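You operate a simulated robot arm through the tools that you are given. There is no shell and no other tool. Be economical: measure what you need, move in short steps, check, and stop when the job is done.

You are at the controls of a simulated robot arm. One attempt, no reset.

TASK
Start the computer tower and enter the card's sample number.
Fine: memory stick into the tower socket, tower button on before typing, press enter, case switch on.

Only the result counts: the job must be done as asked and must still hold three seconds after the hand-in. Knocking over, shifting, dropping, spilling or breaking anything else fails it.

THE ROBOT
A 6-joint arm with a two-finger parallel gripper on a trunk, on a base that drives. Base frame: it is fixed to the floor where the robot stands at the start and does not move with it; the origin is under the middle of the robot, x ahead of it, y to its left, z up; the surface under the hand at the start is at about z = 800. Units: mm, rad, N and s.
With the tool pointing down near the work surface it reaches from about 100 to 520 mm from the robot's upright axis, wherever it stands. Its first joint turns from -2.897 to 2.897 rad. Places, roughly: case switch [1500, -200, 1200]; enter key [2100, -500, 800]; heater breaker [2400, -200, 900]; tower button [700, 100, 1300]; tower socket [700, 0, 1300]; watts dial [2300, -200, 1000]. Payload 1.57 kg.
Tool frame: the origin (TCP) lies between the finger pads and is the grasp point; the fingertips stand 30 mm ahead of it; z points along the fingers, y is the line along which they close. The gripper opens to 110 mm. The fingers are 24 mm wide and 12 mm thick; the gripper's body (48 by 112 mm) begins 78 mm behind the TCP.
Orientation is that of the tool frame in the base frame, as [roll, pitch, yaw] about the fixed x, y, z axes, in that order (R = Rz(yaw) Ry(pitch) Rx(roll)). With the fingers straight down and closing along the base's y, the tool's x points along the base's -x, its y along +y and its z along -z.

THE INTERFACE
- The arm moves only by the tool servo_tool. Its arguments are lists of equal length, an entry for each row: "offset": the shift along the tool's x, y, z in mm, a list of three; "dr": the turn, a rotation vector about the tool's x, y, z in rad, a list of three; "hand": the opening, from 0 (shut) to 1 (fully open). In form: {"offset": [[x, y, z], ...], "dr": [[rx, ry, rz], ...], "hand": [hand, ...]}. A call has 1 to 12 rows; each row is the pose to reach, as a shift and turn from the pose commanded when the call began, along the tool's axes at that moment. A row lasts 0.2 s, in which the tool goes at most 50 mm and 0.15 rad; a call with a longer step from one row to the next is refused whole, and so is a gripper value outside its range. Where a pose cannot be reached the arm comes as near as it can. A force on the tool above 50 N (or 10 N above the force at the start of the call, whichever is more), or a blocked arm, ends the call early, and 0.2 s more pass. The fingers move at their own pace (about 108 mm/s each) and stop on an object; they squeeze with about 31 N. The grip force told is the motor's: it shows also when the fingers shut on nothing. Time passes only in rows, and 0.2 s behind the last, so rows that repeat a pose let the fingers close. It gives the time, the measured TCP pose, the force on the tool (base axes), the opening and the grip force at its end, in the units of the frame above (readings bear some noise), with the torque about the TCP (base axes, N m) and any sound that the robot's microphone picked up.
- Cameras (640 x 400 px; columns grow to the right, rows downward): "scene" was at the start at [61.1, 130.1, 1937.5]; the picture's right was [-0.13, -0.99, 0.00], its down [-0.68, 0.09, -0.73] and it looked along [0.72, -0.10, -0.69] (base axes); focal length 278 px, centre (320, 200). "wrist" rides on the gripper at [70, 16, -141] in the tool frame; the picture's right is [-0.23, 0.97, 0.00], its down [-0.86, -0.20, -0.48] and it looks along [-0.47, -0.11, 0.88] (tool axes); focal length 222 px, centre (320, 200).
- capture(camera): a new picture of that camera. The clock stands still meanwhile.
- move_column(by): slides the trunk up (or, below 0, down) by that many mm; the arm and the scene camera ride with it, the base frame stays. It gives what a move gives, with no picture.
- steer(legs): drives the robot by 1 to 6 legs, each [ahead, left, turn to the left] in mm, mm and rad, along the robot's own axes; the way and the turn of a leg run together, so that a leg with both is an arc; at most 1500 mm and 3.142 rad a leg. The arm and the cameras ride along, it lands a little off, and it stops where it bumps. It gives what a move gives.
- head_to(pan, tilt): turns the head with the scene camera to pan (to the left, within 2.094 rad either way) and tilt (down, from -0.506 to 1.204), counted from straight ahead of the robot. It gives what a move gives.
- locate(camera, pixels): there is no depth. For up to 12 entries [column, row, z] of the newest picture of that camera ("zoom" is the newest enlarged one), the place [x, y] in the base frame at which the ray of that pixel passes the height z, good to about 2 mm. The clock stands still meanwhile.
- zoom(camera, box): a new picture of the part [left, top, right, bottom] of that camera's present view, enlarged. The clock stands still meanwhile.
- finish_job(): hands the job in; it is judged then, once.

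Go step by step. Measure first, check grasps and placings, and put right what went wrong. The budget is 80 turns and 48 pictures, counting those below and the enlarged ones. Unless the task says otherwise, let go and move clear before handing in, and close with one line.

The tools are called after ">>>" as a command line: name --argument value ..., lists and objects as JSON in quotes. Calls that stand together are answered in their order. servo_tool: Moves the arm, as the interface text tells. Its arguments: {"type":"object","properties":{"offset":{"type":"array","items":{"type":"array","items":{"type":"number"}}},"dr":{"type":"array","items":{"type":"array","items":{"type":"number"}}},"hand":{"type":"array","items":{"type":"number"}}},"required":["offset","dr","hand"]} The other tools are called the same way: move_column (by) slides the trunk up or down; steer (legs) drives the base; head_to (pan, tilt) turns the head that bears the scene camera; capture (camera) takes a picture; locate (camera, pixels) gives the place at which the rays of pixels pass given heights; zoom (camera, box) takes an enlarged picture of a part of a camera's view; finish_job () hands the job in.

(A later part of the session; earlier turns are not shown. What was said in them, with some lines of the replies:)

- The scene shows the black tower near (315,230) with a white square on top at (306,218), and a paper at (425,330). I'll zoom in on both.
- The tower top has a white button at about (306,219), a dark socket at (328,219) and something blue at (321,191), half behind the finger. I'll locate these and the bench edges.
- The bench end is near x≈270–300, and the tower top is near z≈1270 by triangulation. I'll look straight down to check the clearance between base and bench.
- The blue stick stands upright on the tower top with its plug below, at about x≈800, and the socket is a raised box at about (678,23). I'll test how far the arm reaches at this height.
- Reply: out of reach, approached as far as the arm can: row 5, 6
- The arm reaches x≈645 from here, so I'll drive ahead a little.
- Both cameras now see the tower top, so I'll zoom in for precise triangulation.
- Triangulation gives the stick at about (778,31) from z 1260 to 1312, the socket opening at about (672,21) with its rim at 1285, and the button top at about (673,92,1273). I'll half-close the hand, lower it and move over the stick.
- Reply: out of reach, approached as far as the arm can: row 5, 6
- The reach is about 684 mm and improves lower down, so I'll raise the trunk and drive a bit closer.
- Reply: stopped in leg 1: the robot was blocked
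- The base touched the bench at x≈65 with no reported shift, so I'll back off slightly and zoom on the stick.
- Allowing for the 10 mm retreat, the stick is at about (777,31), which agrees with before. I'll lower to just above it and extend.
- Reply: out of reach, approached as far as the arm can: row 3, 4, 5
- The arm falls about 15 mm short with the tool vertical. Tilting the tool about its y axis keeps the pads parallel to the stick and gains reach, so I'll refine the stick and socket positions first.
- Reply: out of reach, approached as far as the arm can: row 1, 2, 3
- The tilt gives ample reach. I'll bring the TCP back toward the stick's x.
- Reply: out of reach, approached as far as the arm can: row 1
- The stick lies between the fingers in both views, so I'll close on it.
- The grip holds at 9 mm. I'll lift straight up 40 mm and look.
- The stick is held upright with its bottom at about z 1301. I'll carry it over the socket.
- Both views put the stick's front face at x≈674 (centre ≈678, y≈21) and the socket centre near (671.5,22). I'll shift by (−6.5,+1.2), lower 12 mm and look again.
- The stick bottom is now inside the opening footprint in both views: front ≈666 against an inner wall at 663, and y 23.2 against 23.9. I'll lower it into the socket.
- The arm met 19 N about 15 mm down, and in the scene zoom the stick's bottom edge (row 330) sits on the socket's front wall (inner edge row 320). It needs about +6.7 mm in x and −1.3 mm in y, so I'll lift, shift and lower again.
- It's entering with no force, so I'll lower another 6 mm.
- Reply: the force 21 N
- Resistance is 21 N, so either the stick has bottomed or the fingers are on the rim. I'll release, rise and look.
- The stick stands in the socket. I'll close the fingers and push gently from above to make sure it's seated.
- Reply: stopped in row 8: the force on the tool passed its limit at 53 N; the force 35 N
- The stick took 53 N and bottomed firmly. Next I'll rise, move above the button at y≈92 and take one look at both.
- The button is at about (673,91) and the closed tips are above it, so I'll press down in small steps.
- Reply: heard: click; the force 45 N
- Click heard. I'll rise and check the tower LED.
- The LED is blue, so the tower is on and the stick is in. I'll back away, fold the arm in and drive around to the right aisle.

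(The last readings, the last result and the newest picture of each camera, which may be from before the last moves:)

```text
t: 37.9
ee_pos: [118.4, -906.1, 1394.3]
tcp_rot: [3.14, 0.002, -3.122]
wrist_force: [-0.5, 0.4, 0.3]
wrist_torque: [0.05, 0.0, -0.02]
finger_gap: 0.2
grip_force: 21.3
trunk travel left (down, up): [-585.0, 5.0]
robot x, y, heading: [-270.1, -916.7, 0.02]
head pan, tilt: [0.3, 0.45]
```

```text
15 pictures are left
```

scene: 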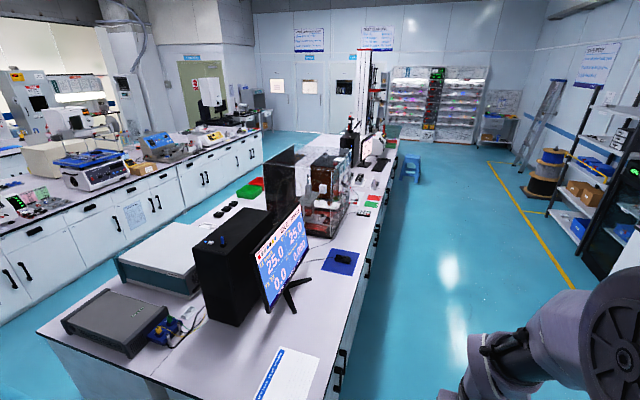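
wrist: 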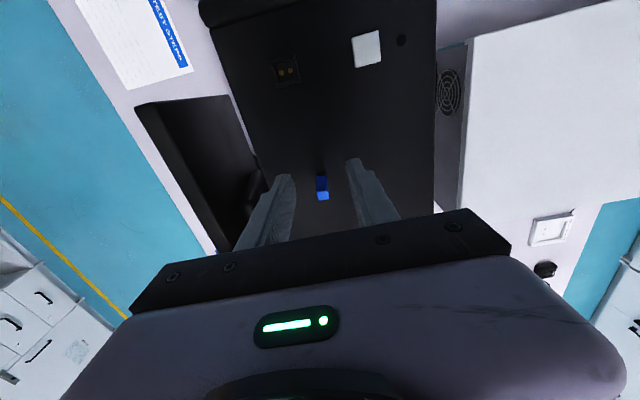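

The screen is live and the right aisle is clear apart from the blue stool at (410,170). I'll locate the stool and some bench features.

>>> locate --camera "scene" --pixels '[[405, 180, 0], [415, 160, 450], [372, 205, 800], [374, 183, 800], [340, 262, 800], [335, 240, 800], [385, 158, 800], [362, 178, 1000], [345, 180, 1200]]'

>>> steer --legs '[[1400, 0, -0.02], [600, 0, 0]]'

>>> head_to --pan 1.2 --tilt 0.75

>>> capture --camera "scene"

```text
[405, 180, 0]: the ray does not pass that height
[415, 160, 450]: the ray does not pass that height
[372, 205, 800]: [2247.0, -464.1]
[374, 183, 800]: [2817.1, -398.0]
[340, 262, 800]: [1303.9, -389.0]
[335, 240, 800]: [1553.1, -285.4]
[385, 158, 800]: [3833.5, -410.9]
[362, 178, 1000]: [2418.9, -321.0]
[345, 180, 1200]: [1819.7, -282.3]
```

```text
t: 48.0
ee_pos: [2155.7, -857.4, 1394.4]
tcp_rot: [3.141, 0.001, -3.114]
wrist_force: [0.3, -0.5, -0.2]
wrist_torque: [0.02, -0.02, 0.0]
finger_gap: 0.0
grip_force: 21.8
trunk travel left (down, up): [-585.0, 5.0]
robot x, y, heading: [1768.0, -867.2, 0.026]
head pan, tilt: [0.3, 0.45]
```

```text
t: 49.2
ee_pos: [2157.9, -854.8, 1394.4]
tcp_rot: [3.139, 0.002, -3.114]
wrist_force: [-0.5, 1.0, -0.7]
wrist_torque: [-0.01, 0.03, 0.0]
finger_gap: 0.0
grip_force: 21.7
trunk travel left (down, up): [-585.0, 5.0]
robot x, y, heading: [1767.4, -868.9, 0.03]
head pan, tilt: [1.201, 0.75]
```

```text
14 pictures are left
```

scene: 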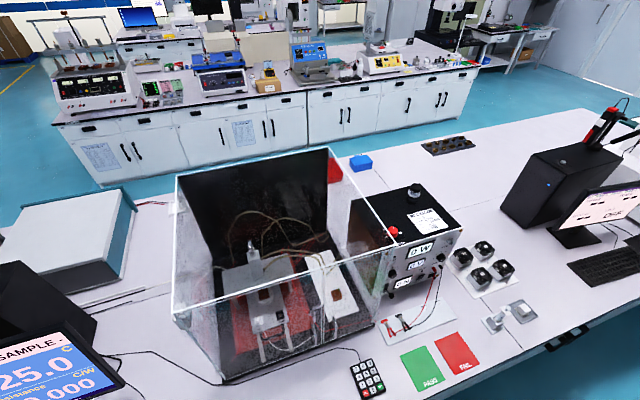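

A small numeric keypad lies at (367,378) near the bench edge, and a white card is on the black box at (430,220). I'll zoom on both.

>>> zoom --camera "scene" --box '[335, 350, 399, 400]'

>>> locate --camera "zoom" --pixels '[[320, 200, 810], [420, 200, 810], [320, 300, 810]]'

>>> zoom --camera "scene" --box '[360, 180, 480, 300]'

>>> locate --camera "scene" --pixels '[[367, 378, 810], [430, 222, 1100], [458, 240, 1050], [420, 368, 800], [174, 315, 800], [188, 180, 1200], [222, 380, 800], [350, 340, 800], [330, 380, 800]]'

```text
8.00 times, centred on (367, 375) of scene
```

zoom: 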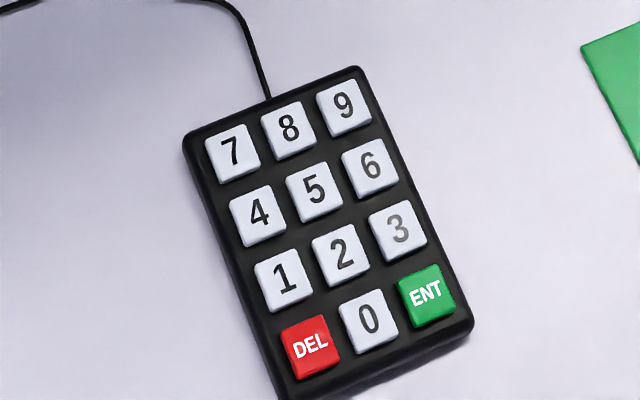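

```text
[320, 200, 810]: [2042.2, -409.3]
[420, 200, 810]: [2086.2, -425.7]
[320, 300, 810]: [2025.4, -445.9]
```

```text
3.33 times, centred on (420, 240) of scene
```

zoom: 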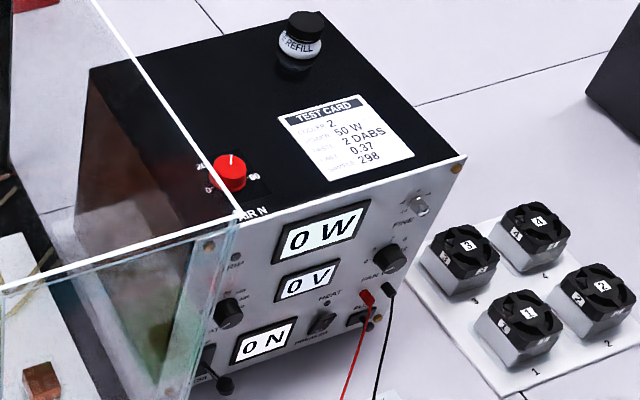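

```text
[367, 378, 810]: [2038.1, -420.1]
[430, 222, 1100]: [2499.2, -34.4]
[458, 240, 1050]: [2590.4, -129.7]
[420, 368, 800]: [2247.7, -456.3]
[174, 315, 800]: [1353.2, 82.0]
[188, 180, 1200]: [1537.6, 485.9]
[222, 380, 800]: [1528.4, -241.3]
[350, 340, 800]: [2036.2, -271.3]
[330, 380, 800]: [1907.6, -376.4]
```

The card's last line reads about 298, so I'll zoom tightly to confirm the sample line.

>>> zoom --camera "scene" --box '[405, 205, 450, 237]'

```text
12.50 times, centred on (428, 221) of scene
```

zoom: 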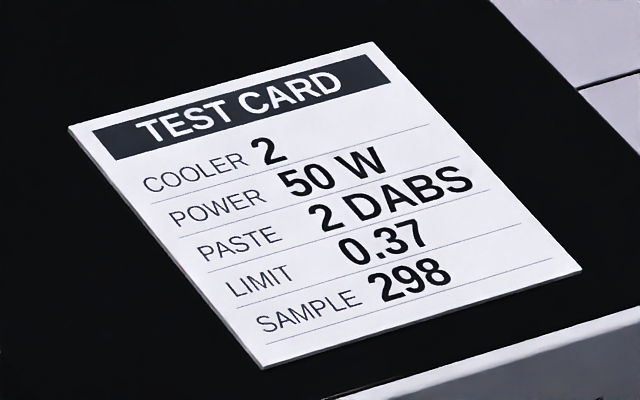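

The sample number is 298, so the keys are 2, 9, 8, ENT; the keypad columns run along +x at a 30 mm pitch. I'll drive abreast of the keypad, turn to face it, lower the trunk and check with the wrist camera.

>>> steer --legs '[[290, 35, 0], [0, 0, 1.54]]'

>>> move_column --by -300

>>> capture --camera "wrist"

```text
t: 54.9
ee_pos: [2060.8, -434.4, 1395.3]
tcp_rot: [3.14, 0.001, -1.605]
wrist_force: [0.2, 0.0, -0.1]
wrist_torque: [-0.01, 0.01, 0.01]
finger_gap: 0.0
grip_force: 21.8
trunk travel left (down, up): [-585.0, 5.0]
robot x, y, heading: [2047.4, -824.4, 1.538]
head pan, tilt: [1.201, 0.75]
```

```text
t: 57.9
ee_pos: [2061.4, -435.4, 1093.9]
tcp_rot: [3.14, 0.002, -1.604]
wrist_force: [-0.4, -0.2, -0.2]
wrist_torque: [-0.01, 0.01, -0.02]
finger_gap: 0.0
grip_force: 20.4
trunk travel left (down, up): [-285.0, 305.0]
robot x, y, heading: [2048.3, -824.4, 1.542]
head pan, tilt: [1.201, 0.75]
```

```text
10 pictures are left
```

wrist: 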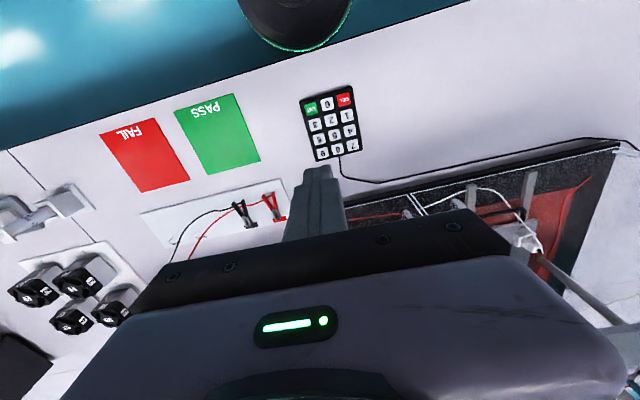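

The keypad is clear below at (330,122). One zoom will give exact key positions.

>>> zoom --camera "wrist" --box '[290, 78, 370, 168]'

>>> locate --camera "zoom" --pixels '[[320, 200, 820], [320, 100, 820], [420, 200, 820], [320, 300, 820], [220, 200, 820], [320, 200, 800]]'

```text
4.44 times, centred on (330, 123) of wrist
```

zoom: 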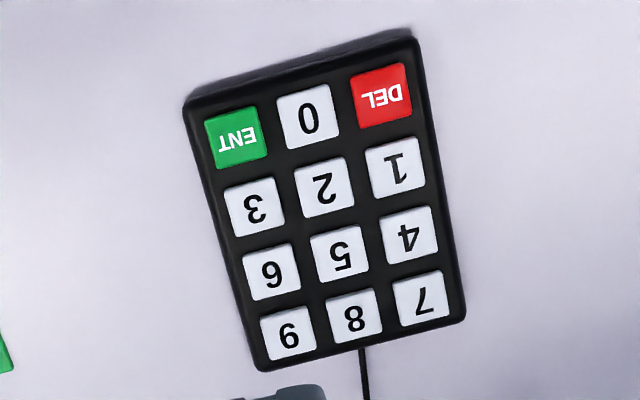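

```text
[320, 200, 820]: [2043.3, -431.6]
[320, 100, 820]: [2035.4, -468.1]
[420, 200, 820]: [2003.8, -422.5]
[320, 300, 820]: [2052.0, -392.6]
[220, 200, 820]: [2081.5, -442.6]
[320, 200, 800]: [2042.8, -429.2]
```

>>> locate --camera "zoom" --pixels '[[324, 187, 822], [289, 333, 822], [354, 317, 822], [236, 136, 822], [308, 117, 822], [254, 207, 822], [395, 166, 822]]'

```text
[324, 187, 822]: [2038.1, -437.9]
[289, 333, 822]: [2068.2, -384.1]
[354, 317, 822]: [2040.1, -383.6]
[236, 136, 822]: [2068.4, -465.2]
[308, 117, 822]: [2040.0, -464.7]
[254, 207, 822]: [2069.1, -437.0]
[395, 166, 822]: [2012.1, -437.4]
```

Keys by location: 2 (2038,−438), 9 (2068,−384), 8 (2040,−384), ENT (2068,−465). I'll lower the trunk, move over the 2 and verify before pressing.

>>> move_column --by -130

>>> servo_tool --offset '[[2, 12, 20], [3.3, 23.2, 50], [3.3, 23.2, 85], [3.3, 23.2, 85]]' --dr '[[0, 0, 0], [0, 0, 0], [0, 0, 0], [0, 0, 0]]' --hand '[0, 0, 0, 0]'

>>> zoom --camera "wrist" --box '[240, 60, 400, 220]'

>>> locate --camera "zoom" --pixels '[[320, 200, 822], [320, 100, 822], [420, 200, 822], [320, 300, 822], [220, 200, 822]]'

```text
t: 59.5
ee_pos: [2061.8, -435.7, 963.6]
tcp_rot: [3.14, 0.002, -1.604]
wrist_force: [0.4, 0.6, -0.6]
wrist_torque: [0.01, -0.01, 0.0]
finger_gap: 0.1
grip_force: 20.8
trunk travel left (down, up): [-155.0, 435.0]
robot x, y, heading: [2046.7, -822.4, 1.538]
head pan, tilt: [1.201, 0.75]
```

```text
t: 60.5
ee_pos: [2038.9, -435.3, 880.4]
tcp_rot: [3.14, 0.002, -1.604]
wrist_force: [0.6, 0.3, 0.1]
wrist_torque: [-0.02, 0.01, 0.02]
finger_gap: 0.0
grip_force: 21.3
trunk travel left (down, up): [-155.0, 435.0]
robot x, y, heading: [2048.3, -822.9, 1.538]
head pan, tilt: [1.201, 0.75]
```

```text
2.50 times, centred on (320, 140) of wrist
```

zoom: 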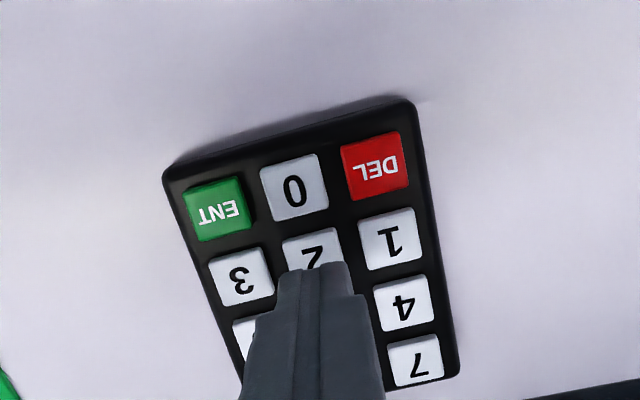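

```text
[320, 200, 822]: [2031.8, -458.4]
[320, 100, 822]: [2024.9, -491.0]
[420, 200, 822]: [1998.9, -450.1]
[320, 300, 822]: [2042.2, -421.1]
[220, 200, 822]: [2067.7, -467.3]
```

The recheck agrees, with the 2 at about (2039,−437.5). I'll press it.

>>> servo_tool --offset '[[2, 0, 12], [2, 0, 25], [2, 0, 27], [2, 0, 28.5], [2, 0, 30], [2, 0, 31.5], [2, 0, 33]]' --dr '[[0, 0, 0], [0, 0, 0], [0, 0, 0], [0, 0, 0], [0, 0, 0], [0, 0, 0], [0, 0, 0]]' --hand '[0, 0, 0, 0, 0, 0, 0]'

```text
t: 62.1
ee_pos: [2038.0, -438.0, 847.2]
tcp_rot: [3.139, 0.003, -1.604]
wrist_force: [8.7, 1.3, 21.2]
wrist_torque: [0.05, -0.25, -0.04]
finger_gap: 0.0
grip_force: 21.1
trunk travel left (down, up): [-155.0, 435.0]
robot x, y, heading: [2047.2, -823.3, 1.54]
head pan, tilt: [1.201, 0.75]
heard: click
```

Click. I'll rise and move to 9, then press it.

>>> servo_tool --offset '[[0, 0, -20], [-27, -14, -22], [-55, -28.4, -22], [-55, -28.4, -8], [-55, -28.4, -5], [-55, -28.4, -3], [-55, -28.4, -1.5], [-55, -28.4, 0]]' --dr '[[0, 0, 0], [0, 0, 0], [0, 0, 0], [0, 0, 0], [0, 0, 0], [0, 0, 0], [0, 0, 0], [0, 0, 0]]' --hand '[0, 0, 0, 0, 0, 0, 0, 0]'

```text
t: 63.9
ee_pos: [2067.8, -385.4, 846.5]
tcp_rot: [3.141, 0.004, -1.602]
wrist_force: [-1.5, 4.7, 21.4]
wrist_torque: [0.18, 0.05, -0.01]
finger_gap: 0.2
grip_force: 21.6
trunk travel left (down, up): [-155.0, 435.0]
robot x, y, heading: [2045.1, -823.1, 1.543]
head pan, tilt: [1.201, 0.75]
heard: click
```

Click. Next is 8.

>>> servo_tool --offset '[[0, 0, -20], [0, 14, -22], [0, 28, -22], [0, 28, -8], [0, 28, -5], [0, 28, -3], [0, 28, -1.5], [0, 28, 0], [0, 28, -20], [0, 28, -40], [0, 28, -40]]' --dr '[[0, 0, 0], [0, 0, 0], [0, 0, 0], [0, 0, 0], [0, 0, 0], [0, 0, 0], [0, 0, 0], [0, 0, 0], [0, 0, 0], [0, 0, 0], [0, 0, 0]]' --hand '[0, 0, 0, 0, 0, 0, 0, 0, 0, 0, 0]'

>>> head_to --pan 0.85 --tilt 0.5

>>> capture --camera "scene"

```text
t: 66.3
ee_pos: [2041.5, -383.4, 887.7]
tcp_rot: [3.14, -0.001, -1.603]
wrist_force: [-0.3, -0.8, 0.2]
wrist_torque: [0.0, 0.02, 0.0]
finger_gap: 0.0
grip_force: 21.5
trunk travel left (down, up): [-155.0, 435.0]
robot x, y, heading: [2050.2, -828.5, 1.537]
head pan, tilt: [1.201, 0.75]
heard: click
```

```text
t: 67.1
ee_pos: [2041.6, -385.4, 886.1]
tcp_rot: [3.14, 0.001, -1.604]
wrist_force: [-0.4, 0.6, -0.2]
wrist_torque: [-0.01, 0.0, -0.02]
finger_gap: 0.0
grip_force: 21.2
trunk travel left (down, up): [-155.0, 435.0]
robot x, y, heading: [2049.6, -823.8, 1.542]
head pan, tilt: [0.85, 0.499]
```

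```text
7 pictures are left
```

scene: 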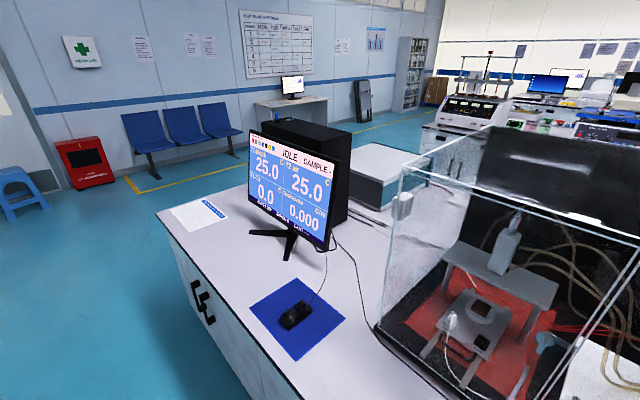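

The monitor is in view at (290,190), and a small white switch box sits on the case rim at (403,205). I'll zoom on the screen.

>>> zoom --camera "scene" --box '[245, 130, 345, 250]'

>>> locate --camera "scene" --pixels '[[403, 205, 1200], [403, 205, 1150], [403, 205, 1100], [403, 168, 1200], [380, 330, 800], [380, 330, 820]]'

```text
3.33 times, centred on (295, 190) of scene
```

zoom: 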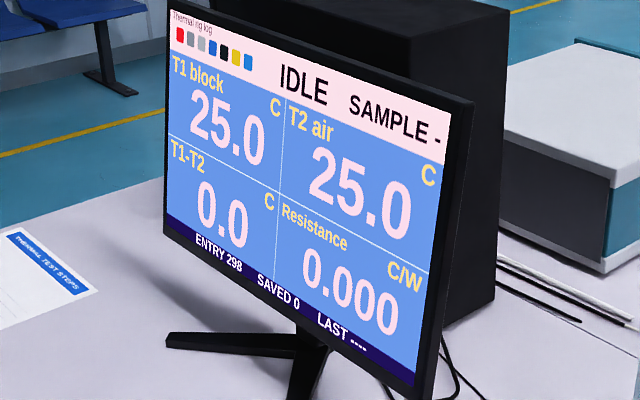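

```text
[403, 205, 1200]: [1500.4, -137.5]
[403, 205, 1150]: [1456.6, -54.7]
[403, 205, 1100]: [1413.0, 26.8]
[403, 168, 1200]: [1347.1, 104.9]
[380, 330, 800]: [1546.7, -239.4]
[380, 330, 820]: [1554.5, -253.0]
```

The screen reads "ENTRY 298". I'll press ENT.

>>> servo_tool --offset '[[40, -15, 0], [79.8, -29.6, 0], [79.8, -29.6, 18], [79.8, -29.6, 32], [79.8, -29.6, 35], [79.8, -29.6, 37], [79.8, -29.6, 38.5], [79.8, -29.6, 40], [79.8, -29.6, 20], [79.8, -29.6, -20], [79.8, -29.6, -60]]' --dr '[[0, 0, 0], [0, 0, 0], [0, 0, 0], [0, 0, 0], [0, 0, 0], [0, 0, 0], [0, 0, 0], [0, 0, 0], [0, 0, 0], [0, 0, 0], [0, 0, 0]]' --hand '[0, 0, 0, 0, 0, 0, 0, 0, 0, 0, 0]'

>>> zoom --camera "scene" --box '[250, 120, 430, 250]'

```text
t: 69.5
ee_pos: [2070.3, -464.3, 946.9]
tcp_rot: [3.14, 0.0, -1.605]
wrist_force: [0.5, -0.1, -0.4]
wrist_torque: [0.03, -0.02, -0.02]
finger_gap: 0.1
grip_force: 21.3
trunk travel left (down, up): [-155.0, 435.0]
robot x, y, heading: [2045.7, -824.8, 1.538]
head pan, tilt: [0.85, 0.499]
heard: click
```

```text
3.08 times, centred on (340, 185) of scene
```

zoom: 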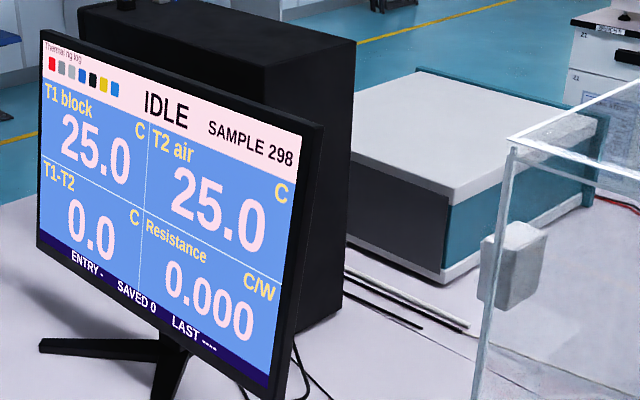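

"SAMPLE 298" is registered. The case switch is the white box on the case's left (−x) face near (1535,−198,1236), so I'll raise the trunk, back off, strafe to x≈1290 and look at it from that side.

>>> move_column --by 250

>>> steer --legs '[[-100, 0, 0], [0, 760, 0.03]]'

>>> head_to --pan -0.5 --tilt 0.6

>>> zoom --camera "scene" --box '[220, 120, 420, 280]'

>>> locate --camera "zoom" --pixels '[[320, 200, 1236], [320, 200, 1200], [320, 100, 1236], [420, 200, 1236]]'

```text
t: 72.1
ee_pos: [2070.0, -464.8, 1195.7]
tcp_rot: [3.139, 0.001, -1.603]
wrist_force: [0.7, -0.5, -0.7]
wrist_torque: [-0.03, -0.02, 0.03]
finger_gap: 0.0
grip_force: 21.5
trunk travel left (down, up): [-405.0, 185.0]
robot x, y, heading: [2050.6, -825.9, 1.542]
head pan, tilt: [0.85, 0.499]
```

```text
t: 77.0
ee_pos: [1288.8, -551.5, 1195.9]
tcp_rot: [3.141, 0.002, -1.567]
wrist_force: [-0.3, 0.2, -1.1]
wrist_torque: [0.01, 0.01, -0.03]
finger_gap: 0.0
grip_force: 21.7
trunk travel left (down, up): [-405.0, 185.0]
robot x, y, heading: [1279.4, -915.0, 1.578]
head pan, tilt: [0.85, 0.499]
```

```text
t: 78.5
ee_pos: [1290.7, -551.0, 1196.0]
tcp_rot: [3.14, 0.004, -1.569]
wrist_force: [0.7, 0.8, -0.1]
wrist_torque: [-0.01, 0.03, -0.02]
finger_gap: 0.0
grip_force: 21.5
trunk travel left (down, up): [-405.0, 185.0]
robot x, y, heading: [1280.3, -913.9, 1.576]
head pan, tilt: [-0.499, 0.6]
```

```text
2.50 times, centred on (320, 200) of scene
```

zoom: 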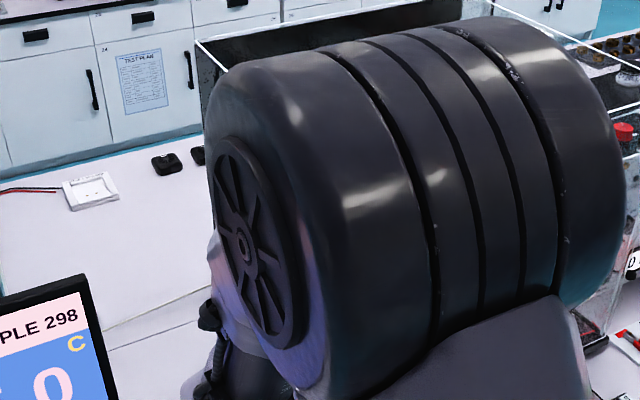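

```text
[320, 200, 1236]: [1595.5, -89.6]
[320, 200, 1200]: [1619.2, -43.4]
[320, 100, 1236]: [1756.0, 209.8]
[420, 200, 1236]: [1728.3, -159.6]
```

The arm blocks the head's view, so I'll use the wrist camera instead. I'll rotate the tool to point along +x (a turn about tool x), well clear of everything.

>>> servo_tool --offset '[[0, 0, 0], [0, 0, 0], [0, 0, 0], [0, 0, 0], [0, 0, 0], [0, 0, 0], [0, 0, 0], [0, 0, 0], [0, 0, 0], [0, 0, 0], [0, 0, 0]]' --dr '[[0.14, 0, 0], [0.29, 0, 0], [0.43, 0, 0], [0.57, 0, 0], [0.71, 0, 0], [0.86, 0, 0], [1.0, 0, 0], [1.14, 0, 0], [1.28, 0, 0], [1.43, 0, 0], [1.57, 0, 0]]' --hand '[0, 0, 0, 0, 0, 0, 0, 0, 0, 0, 0]'

```text
t: 80.8
ee_pos: [1289.5, -551.0, 1195.2]
tcp_rot: [-1.571, 0.0, -1.567]
wrist_force: [-0.3, -0.1, 0.2]
wrist_torque: [0.01, -0.01, 0.0]
finger_gap: 0.0
grip_force: 21.4
trunk travel left (down, up): [-405.0, 185.0]
robot x, y, heading: [1276.1, -910.5, 1.574]
head pan, tilt: [-0.499, 0.6]
```

>>> steer --legs '[[150, 0, 0]]'

>>> servo_tool --offset '[[-40, -15, 0], [-80, -30, 0], [-120, -45, 20], [-160, -45, 40], [-190, -45, 70], [-200, -45, 100]]' --dr '[[0, 0, 0], [0, 0, 0], [0, 0, 0], [0, 0, 0], [0, 0, 0], [0, 0, 0]]' --hand '[0, 0, 0, 0, 0, 0]'

>>> capture --camera "wrist"

```text
t: 82.2
ee_pos: [1289.9, -399.0, 1194.5]
tcp_rot: [-1.572, 0.0, -1.566]
wrist_force: [0.1, 0.2, 0.0]
wrist_torque: [0.0, 0.0, -0.02]
finger_gap: 0.0
grip_force: 21.3
trunk travel left (down, up): [-405.0, 185.0]
robot x, y, heading: [1282.8, -759.7, 1.574]
head pan, tilt: [-0.499, 0.6]
```

```text
t: 83.6
ee_pos: [1391.9, -198.7, 1240.9]
tcp_rot: [-1.573, 0.0, -1.565]
wrist_force: [0.6, 0.2, 0.8]
wrist_torque: [0.0, 0.0, 0.0]
finger_gap: 0.0
grip_force: 21.3
trunk travel left (down, up): [-405.0, 185.0]
robot x, y, heading: [1277.1, -760.1, 1.576]
head pan, tilt: [-0.499, 0.6]
```

```text
3 pictures are left
```

wrist: 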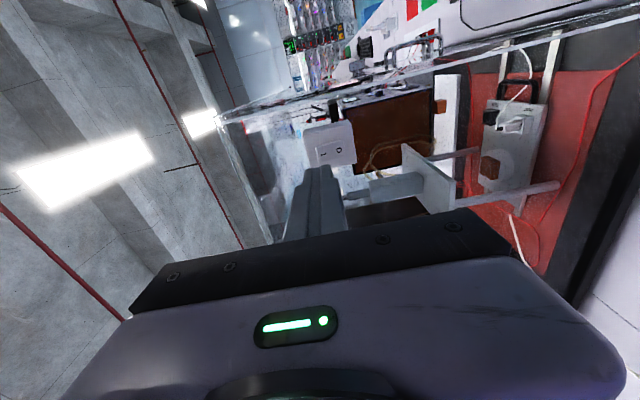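

The switch box at (330,145) faces me with a rocker marked O and I; image right is down in the world. I'll zoom in to tell its halves apart.

>>> zoom --camera "wrist" --box '[290, 110, 370, 180]'

>>> locate --camera "zoom" --pixels '[[320, 200, 1236], [320, 200, 1220], [420, 200, 1220], [320, 100, 1220]]'

```text
5.71 times, centred on (330, 145) of wrist
```

zoom: 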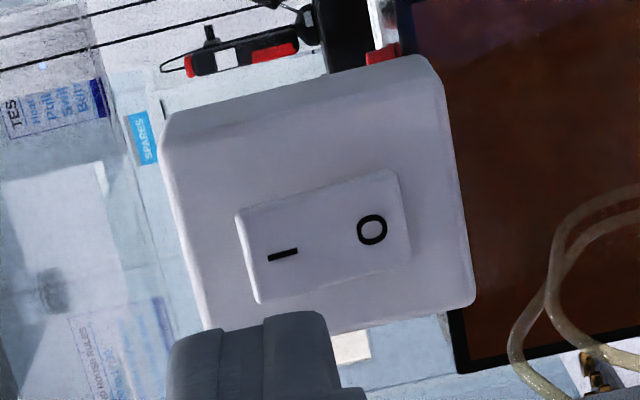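

```text
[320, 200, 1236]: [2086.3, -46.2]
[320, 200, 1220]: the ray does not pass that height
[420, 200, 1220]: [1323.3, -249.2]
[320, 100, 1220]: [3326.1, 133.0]
```

The rocker's upper half is I and its lower half is O. I'll tilt the tips slightly downward so the upper tip edge leads, align it with I and approach to just short of it.

>>> servo_tool --offset '[[-4, 2, 20], [-7.5, 3.4, 40], [-7.5, 3.4, 60], [-7.5, 3.4, 66], [-7.5, 3.4, 70], [-7.5, 3.4, 74]]' --dr '[[-0.14, 0, 0], [-0.28, 0, 0], [-0.3, 0, 0], [-0.3, 0, 0], [-0.3, 0, 0], [-0.3, 0, 0]]' --hand '[0, 0, 0, 0, 0, 0]'

>>> zoom --camera "wrist" --box '[260, 100, 400, 220]'

```text
t: 85.0
ee_pos: [1462.2, -193.1, 1237.3]
tcp_rot: [-1.872, 0.002, -1.568]
wrist_force: [0.1, 0.2, -0.1]
wrist_torque: [-0.01, 0.02, 0.0]
finger_gap: 0.1
grip_force: 21.5
trunk travel left (down, up): [-405.0, 185.0]
robot x, y, heading: [1280.3, -763.8, 1.578]
head pan, tilt: [-0.499, 0.6]
```

```text
3.33 times, centred on (330, 160) of wrist
```

zoom: 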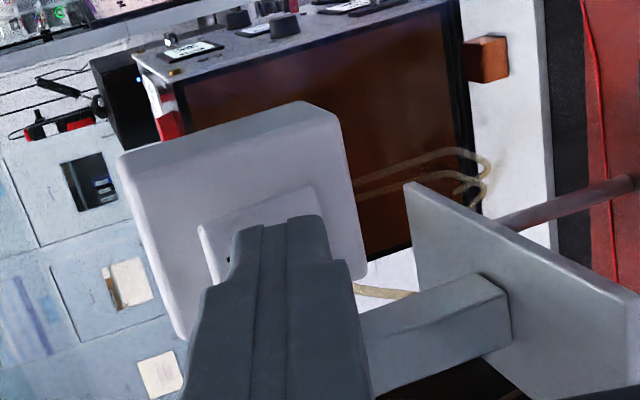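

Triangulating the two views puts the rocker at x≈1503, z 1214–1246 and y −203 to −184. The leading tip edge is at (1494,−193,1240), aligned with I, so I'll push along +x.

>>> servo_tool --offset '[[0, -1.2, 3.8], [0, -2.4, 7.6], [0, -3, 9.6], [0, -3.6, 11.5], [0, -4.1, 13.4]]' --dr '[[0, 0, 0], [0, 0, 0], [0, 0, 0], [0, 0, 0], [0, 0, 0]]' --hand '[0, 0, 0, 0, 0]'

```text
t: 86.2
ee_pos: [1473.9, -193.4, 1238.0]
tcp_rot: [-1.871, 0.0, -1.568]
wrist_force: [-11.4, -2.7, 4.1]
wrist_torque: [-0.03, -0.12, -0.13]
finger_gap: 0.0
grip_force: 21.0
trunk travel left (down, up): [-405.0, 185.0]
robot x, y, heading: [1281.8, -763.2, 1.581]
head pan, tilt: [-0.499, 0.6]
```

Contact at 11 N with no click yet, so I'll push a little further.

>>> servo_tool --offset '[[0, -0.6, 1.9], [0, -1.2, 3.8], [0, -1.2, 3.8]]' --dr '[[0, 0, 0], [0, 0, 0], [0, 0, 0]]' --hand '[0, 0, 0]'

```text
t: 87.0
ee_pos: [1474.4, -191.9, 1237.9]
tcp_rot: [-1.869, 0.002, -1.565]
wrist_force: [-33.0, -3.6, 4.0]
wrist_torque: [0.01, -0.18, -0.25]
finger_gap: 0.0
grip_force: 21.3
trunk travel left (down, up): [-405.0, 185.0]
robot x, y, heading: [1278.4, -763.0, 1.575]
head pan, tilt: [-0.499, 0.6]
```

It's stiff at 33 N with no click. I'll retract a little, aim 4 mm higher on the I half for more leverage and press again.

>>> servo_tool --offset '[[0, -0.9, -10.7], [0, -2.8, -5.5], [0, -3.8, -1.6], [0, -4.3, 0.25], [0, -4.7, 1.6], [0, -4.7, 1.6]]' --dr '[[0, 0, 0], [0, 0, 0], [0, 0, 0], [0, 0, 0], [0, 0, 0], [0, 0, 0]]' --hand '[0, 0, 0, 0, 0, 0]'

```text
t: 88.4
ee_pos: [1474.9, -190.4, 1241.2]
tcp_rot: [-1.867, 0.001, -1.566]
wrist_force: [-48.3, -3.2, -10.6]
wrist_torque: [0.02, 0.28, -0.22]
finger_gap: 0.0
grip_force: 21.1
trunk travel left (down, up): [-405.0, 185.0]
robot x, y, heading: [1277.6, -760.9, 1.576]
head pan, tilt: [-0.499, 0.6]
```

At 48 N there's still no click, so it may already have toggled. I'll retreat to the earlier view pose and compare the rocker.

>>> servo_tool --offset '[[0, 6, -19], [3, 12, -40], [6, 18, -60], [8, 24.6, -79.3], [8, 24.6, -79.3]]' --dr '[[0, 0, 0], [0, 0, 0], [0.14, 0, 0], [0.28, 0, 0], [0.3, 0, 0]]' --hand '[0, 0, 0, 0, 0]'

>>> zoom --camera "wrist" --box '[290, 110, 370, 180]'

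```text
t: 89.6
ee_pos: [1400.4, -200.0, 1242.3]
tcp_rot: [-1.572, 0.002, -1.569]
wrist_force: [0.1, -0.5, -0.2]
wrist_torque: [-0.01, -0.04, -0.03]
finger_gap: 0.0
grip_force: 21.3
trunk travel left (down, up): [-405.0, 185.0]
robot x, y, heading: [1280.1, -761.1, 1.576]
head pan, tilt: [-0.499, 0.6]
```

```text
5.71 times, centred on (330, 145) of wrist
```

zoom: 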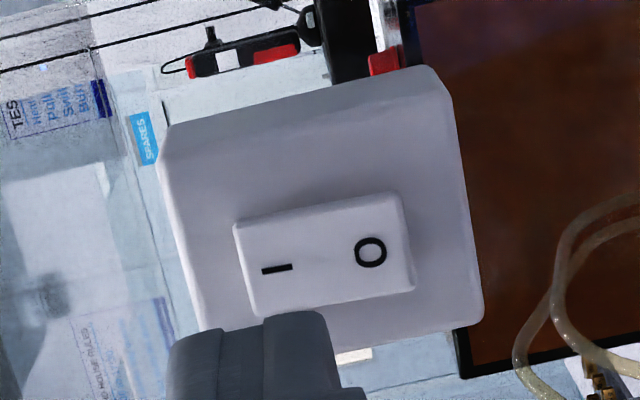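

Comparing the two views, "I" moved up about 8 px and "O" moved down about 2 px against the prediction for an unmoved rocker. That fits a rocker tipped by about 3 mm at each end, as does the tip stopping firmly at x≈1507 instead of 1503, so the switch is on. I'll back clear.

>>> servo_tool --offset '[[20, 0, -30], [50, 0, -60], [90, 0, -80]]' --dr '[[0, 0, 0], [0, 0, 0], [0, 0, 0]]' --hand '[0, 0, 0]'

>>> steer --legs '[[-200, 0, 0]]'

```text
t: 90.4
ee_pos: [1317.4, -294.3, 1242.1]
tcp_rot: [-1.572, 0.0, -1.566]
wrist_force: [0.2, -0.2, 0.1]
wrist_torque: [0.04, 0.01, 0.04]
finger_gap: 0.0
grip_force: 21.6
trunk travel left (down, up): [-405.0, 185.0]
robot x, y, heading: [1278.2, -760.4, 1.573]
head pan, tilt: [-0.499, 0.6]
```

```text
t: 92.0
ee_pos: [1319.8, -486.8, 1240.3]
tcp_rot: [-1.573, 0.0, -1.572]
wrist_force: [0.6, -1.1, 0.5]
wrist_torque: [-0.04, 0.04, 0.01]
finger_gap: 0.0
grip_force: 20.8
trunk travel left (down, up): [-405.0, 185.0]
robot x, y, heading: [1279.0, -954.7, 1.572]
head pan, tilt: [-0.499, 0.6]
```

The robot is clear of the bench and every step is done, so I'm handing in.

>>> finish_job

```text
The job is handed in.
```

The job is handed in: the memory stick is in the tower socket, the tower is on (LED blue), sample 298 is entered (screen reads "SAMPLE 298"), and the case switch is pressed to I, though I judged that from the rocker's tilt because I heard no click.
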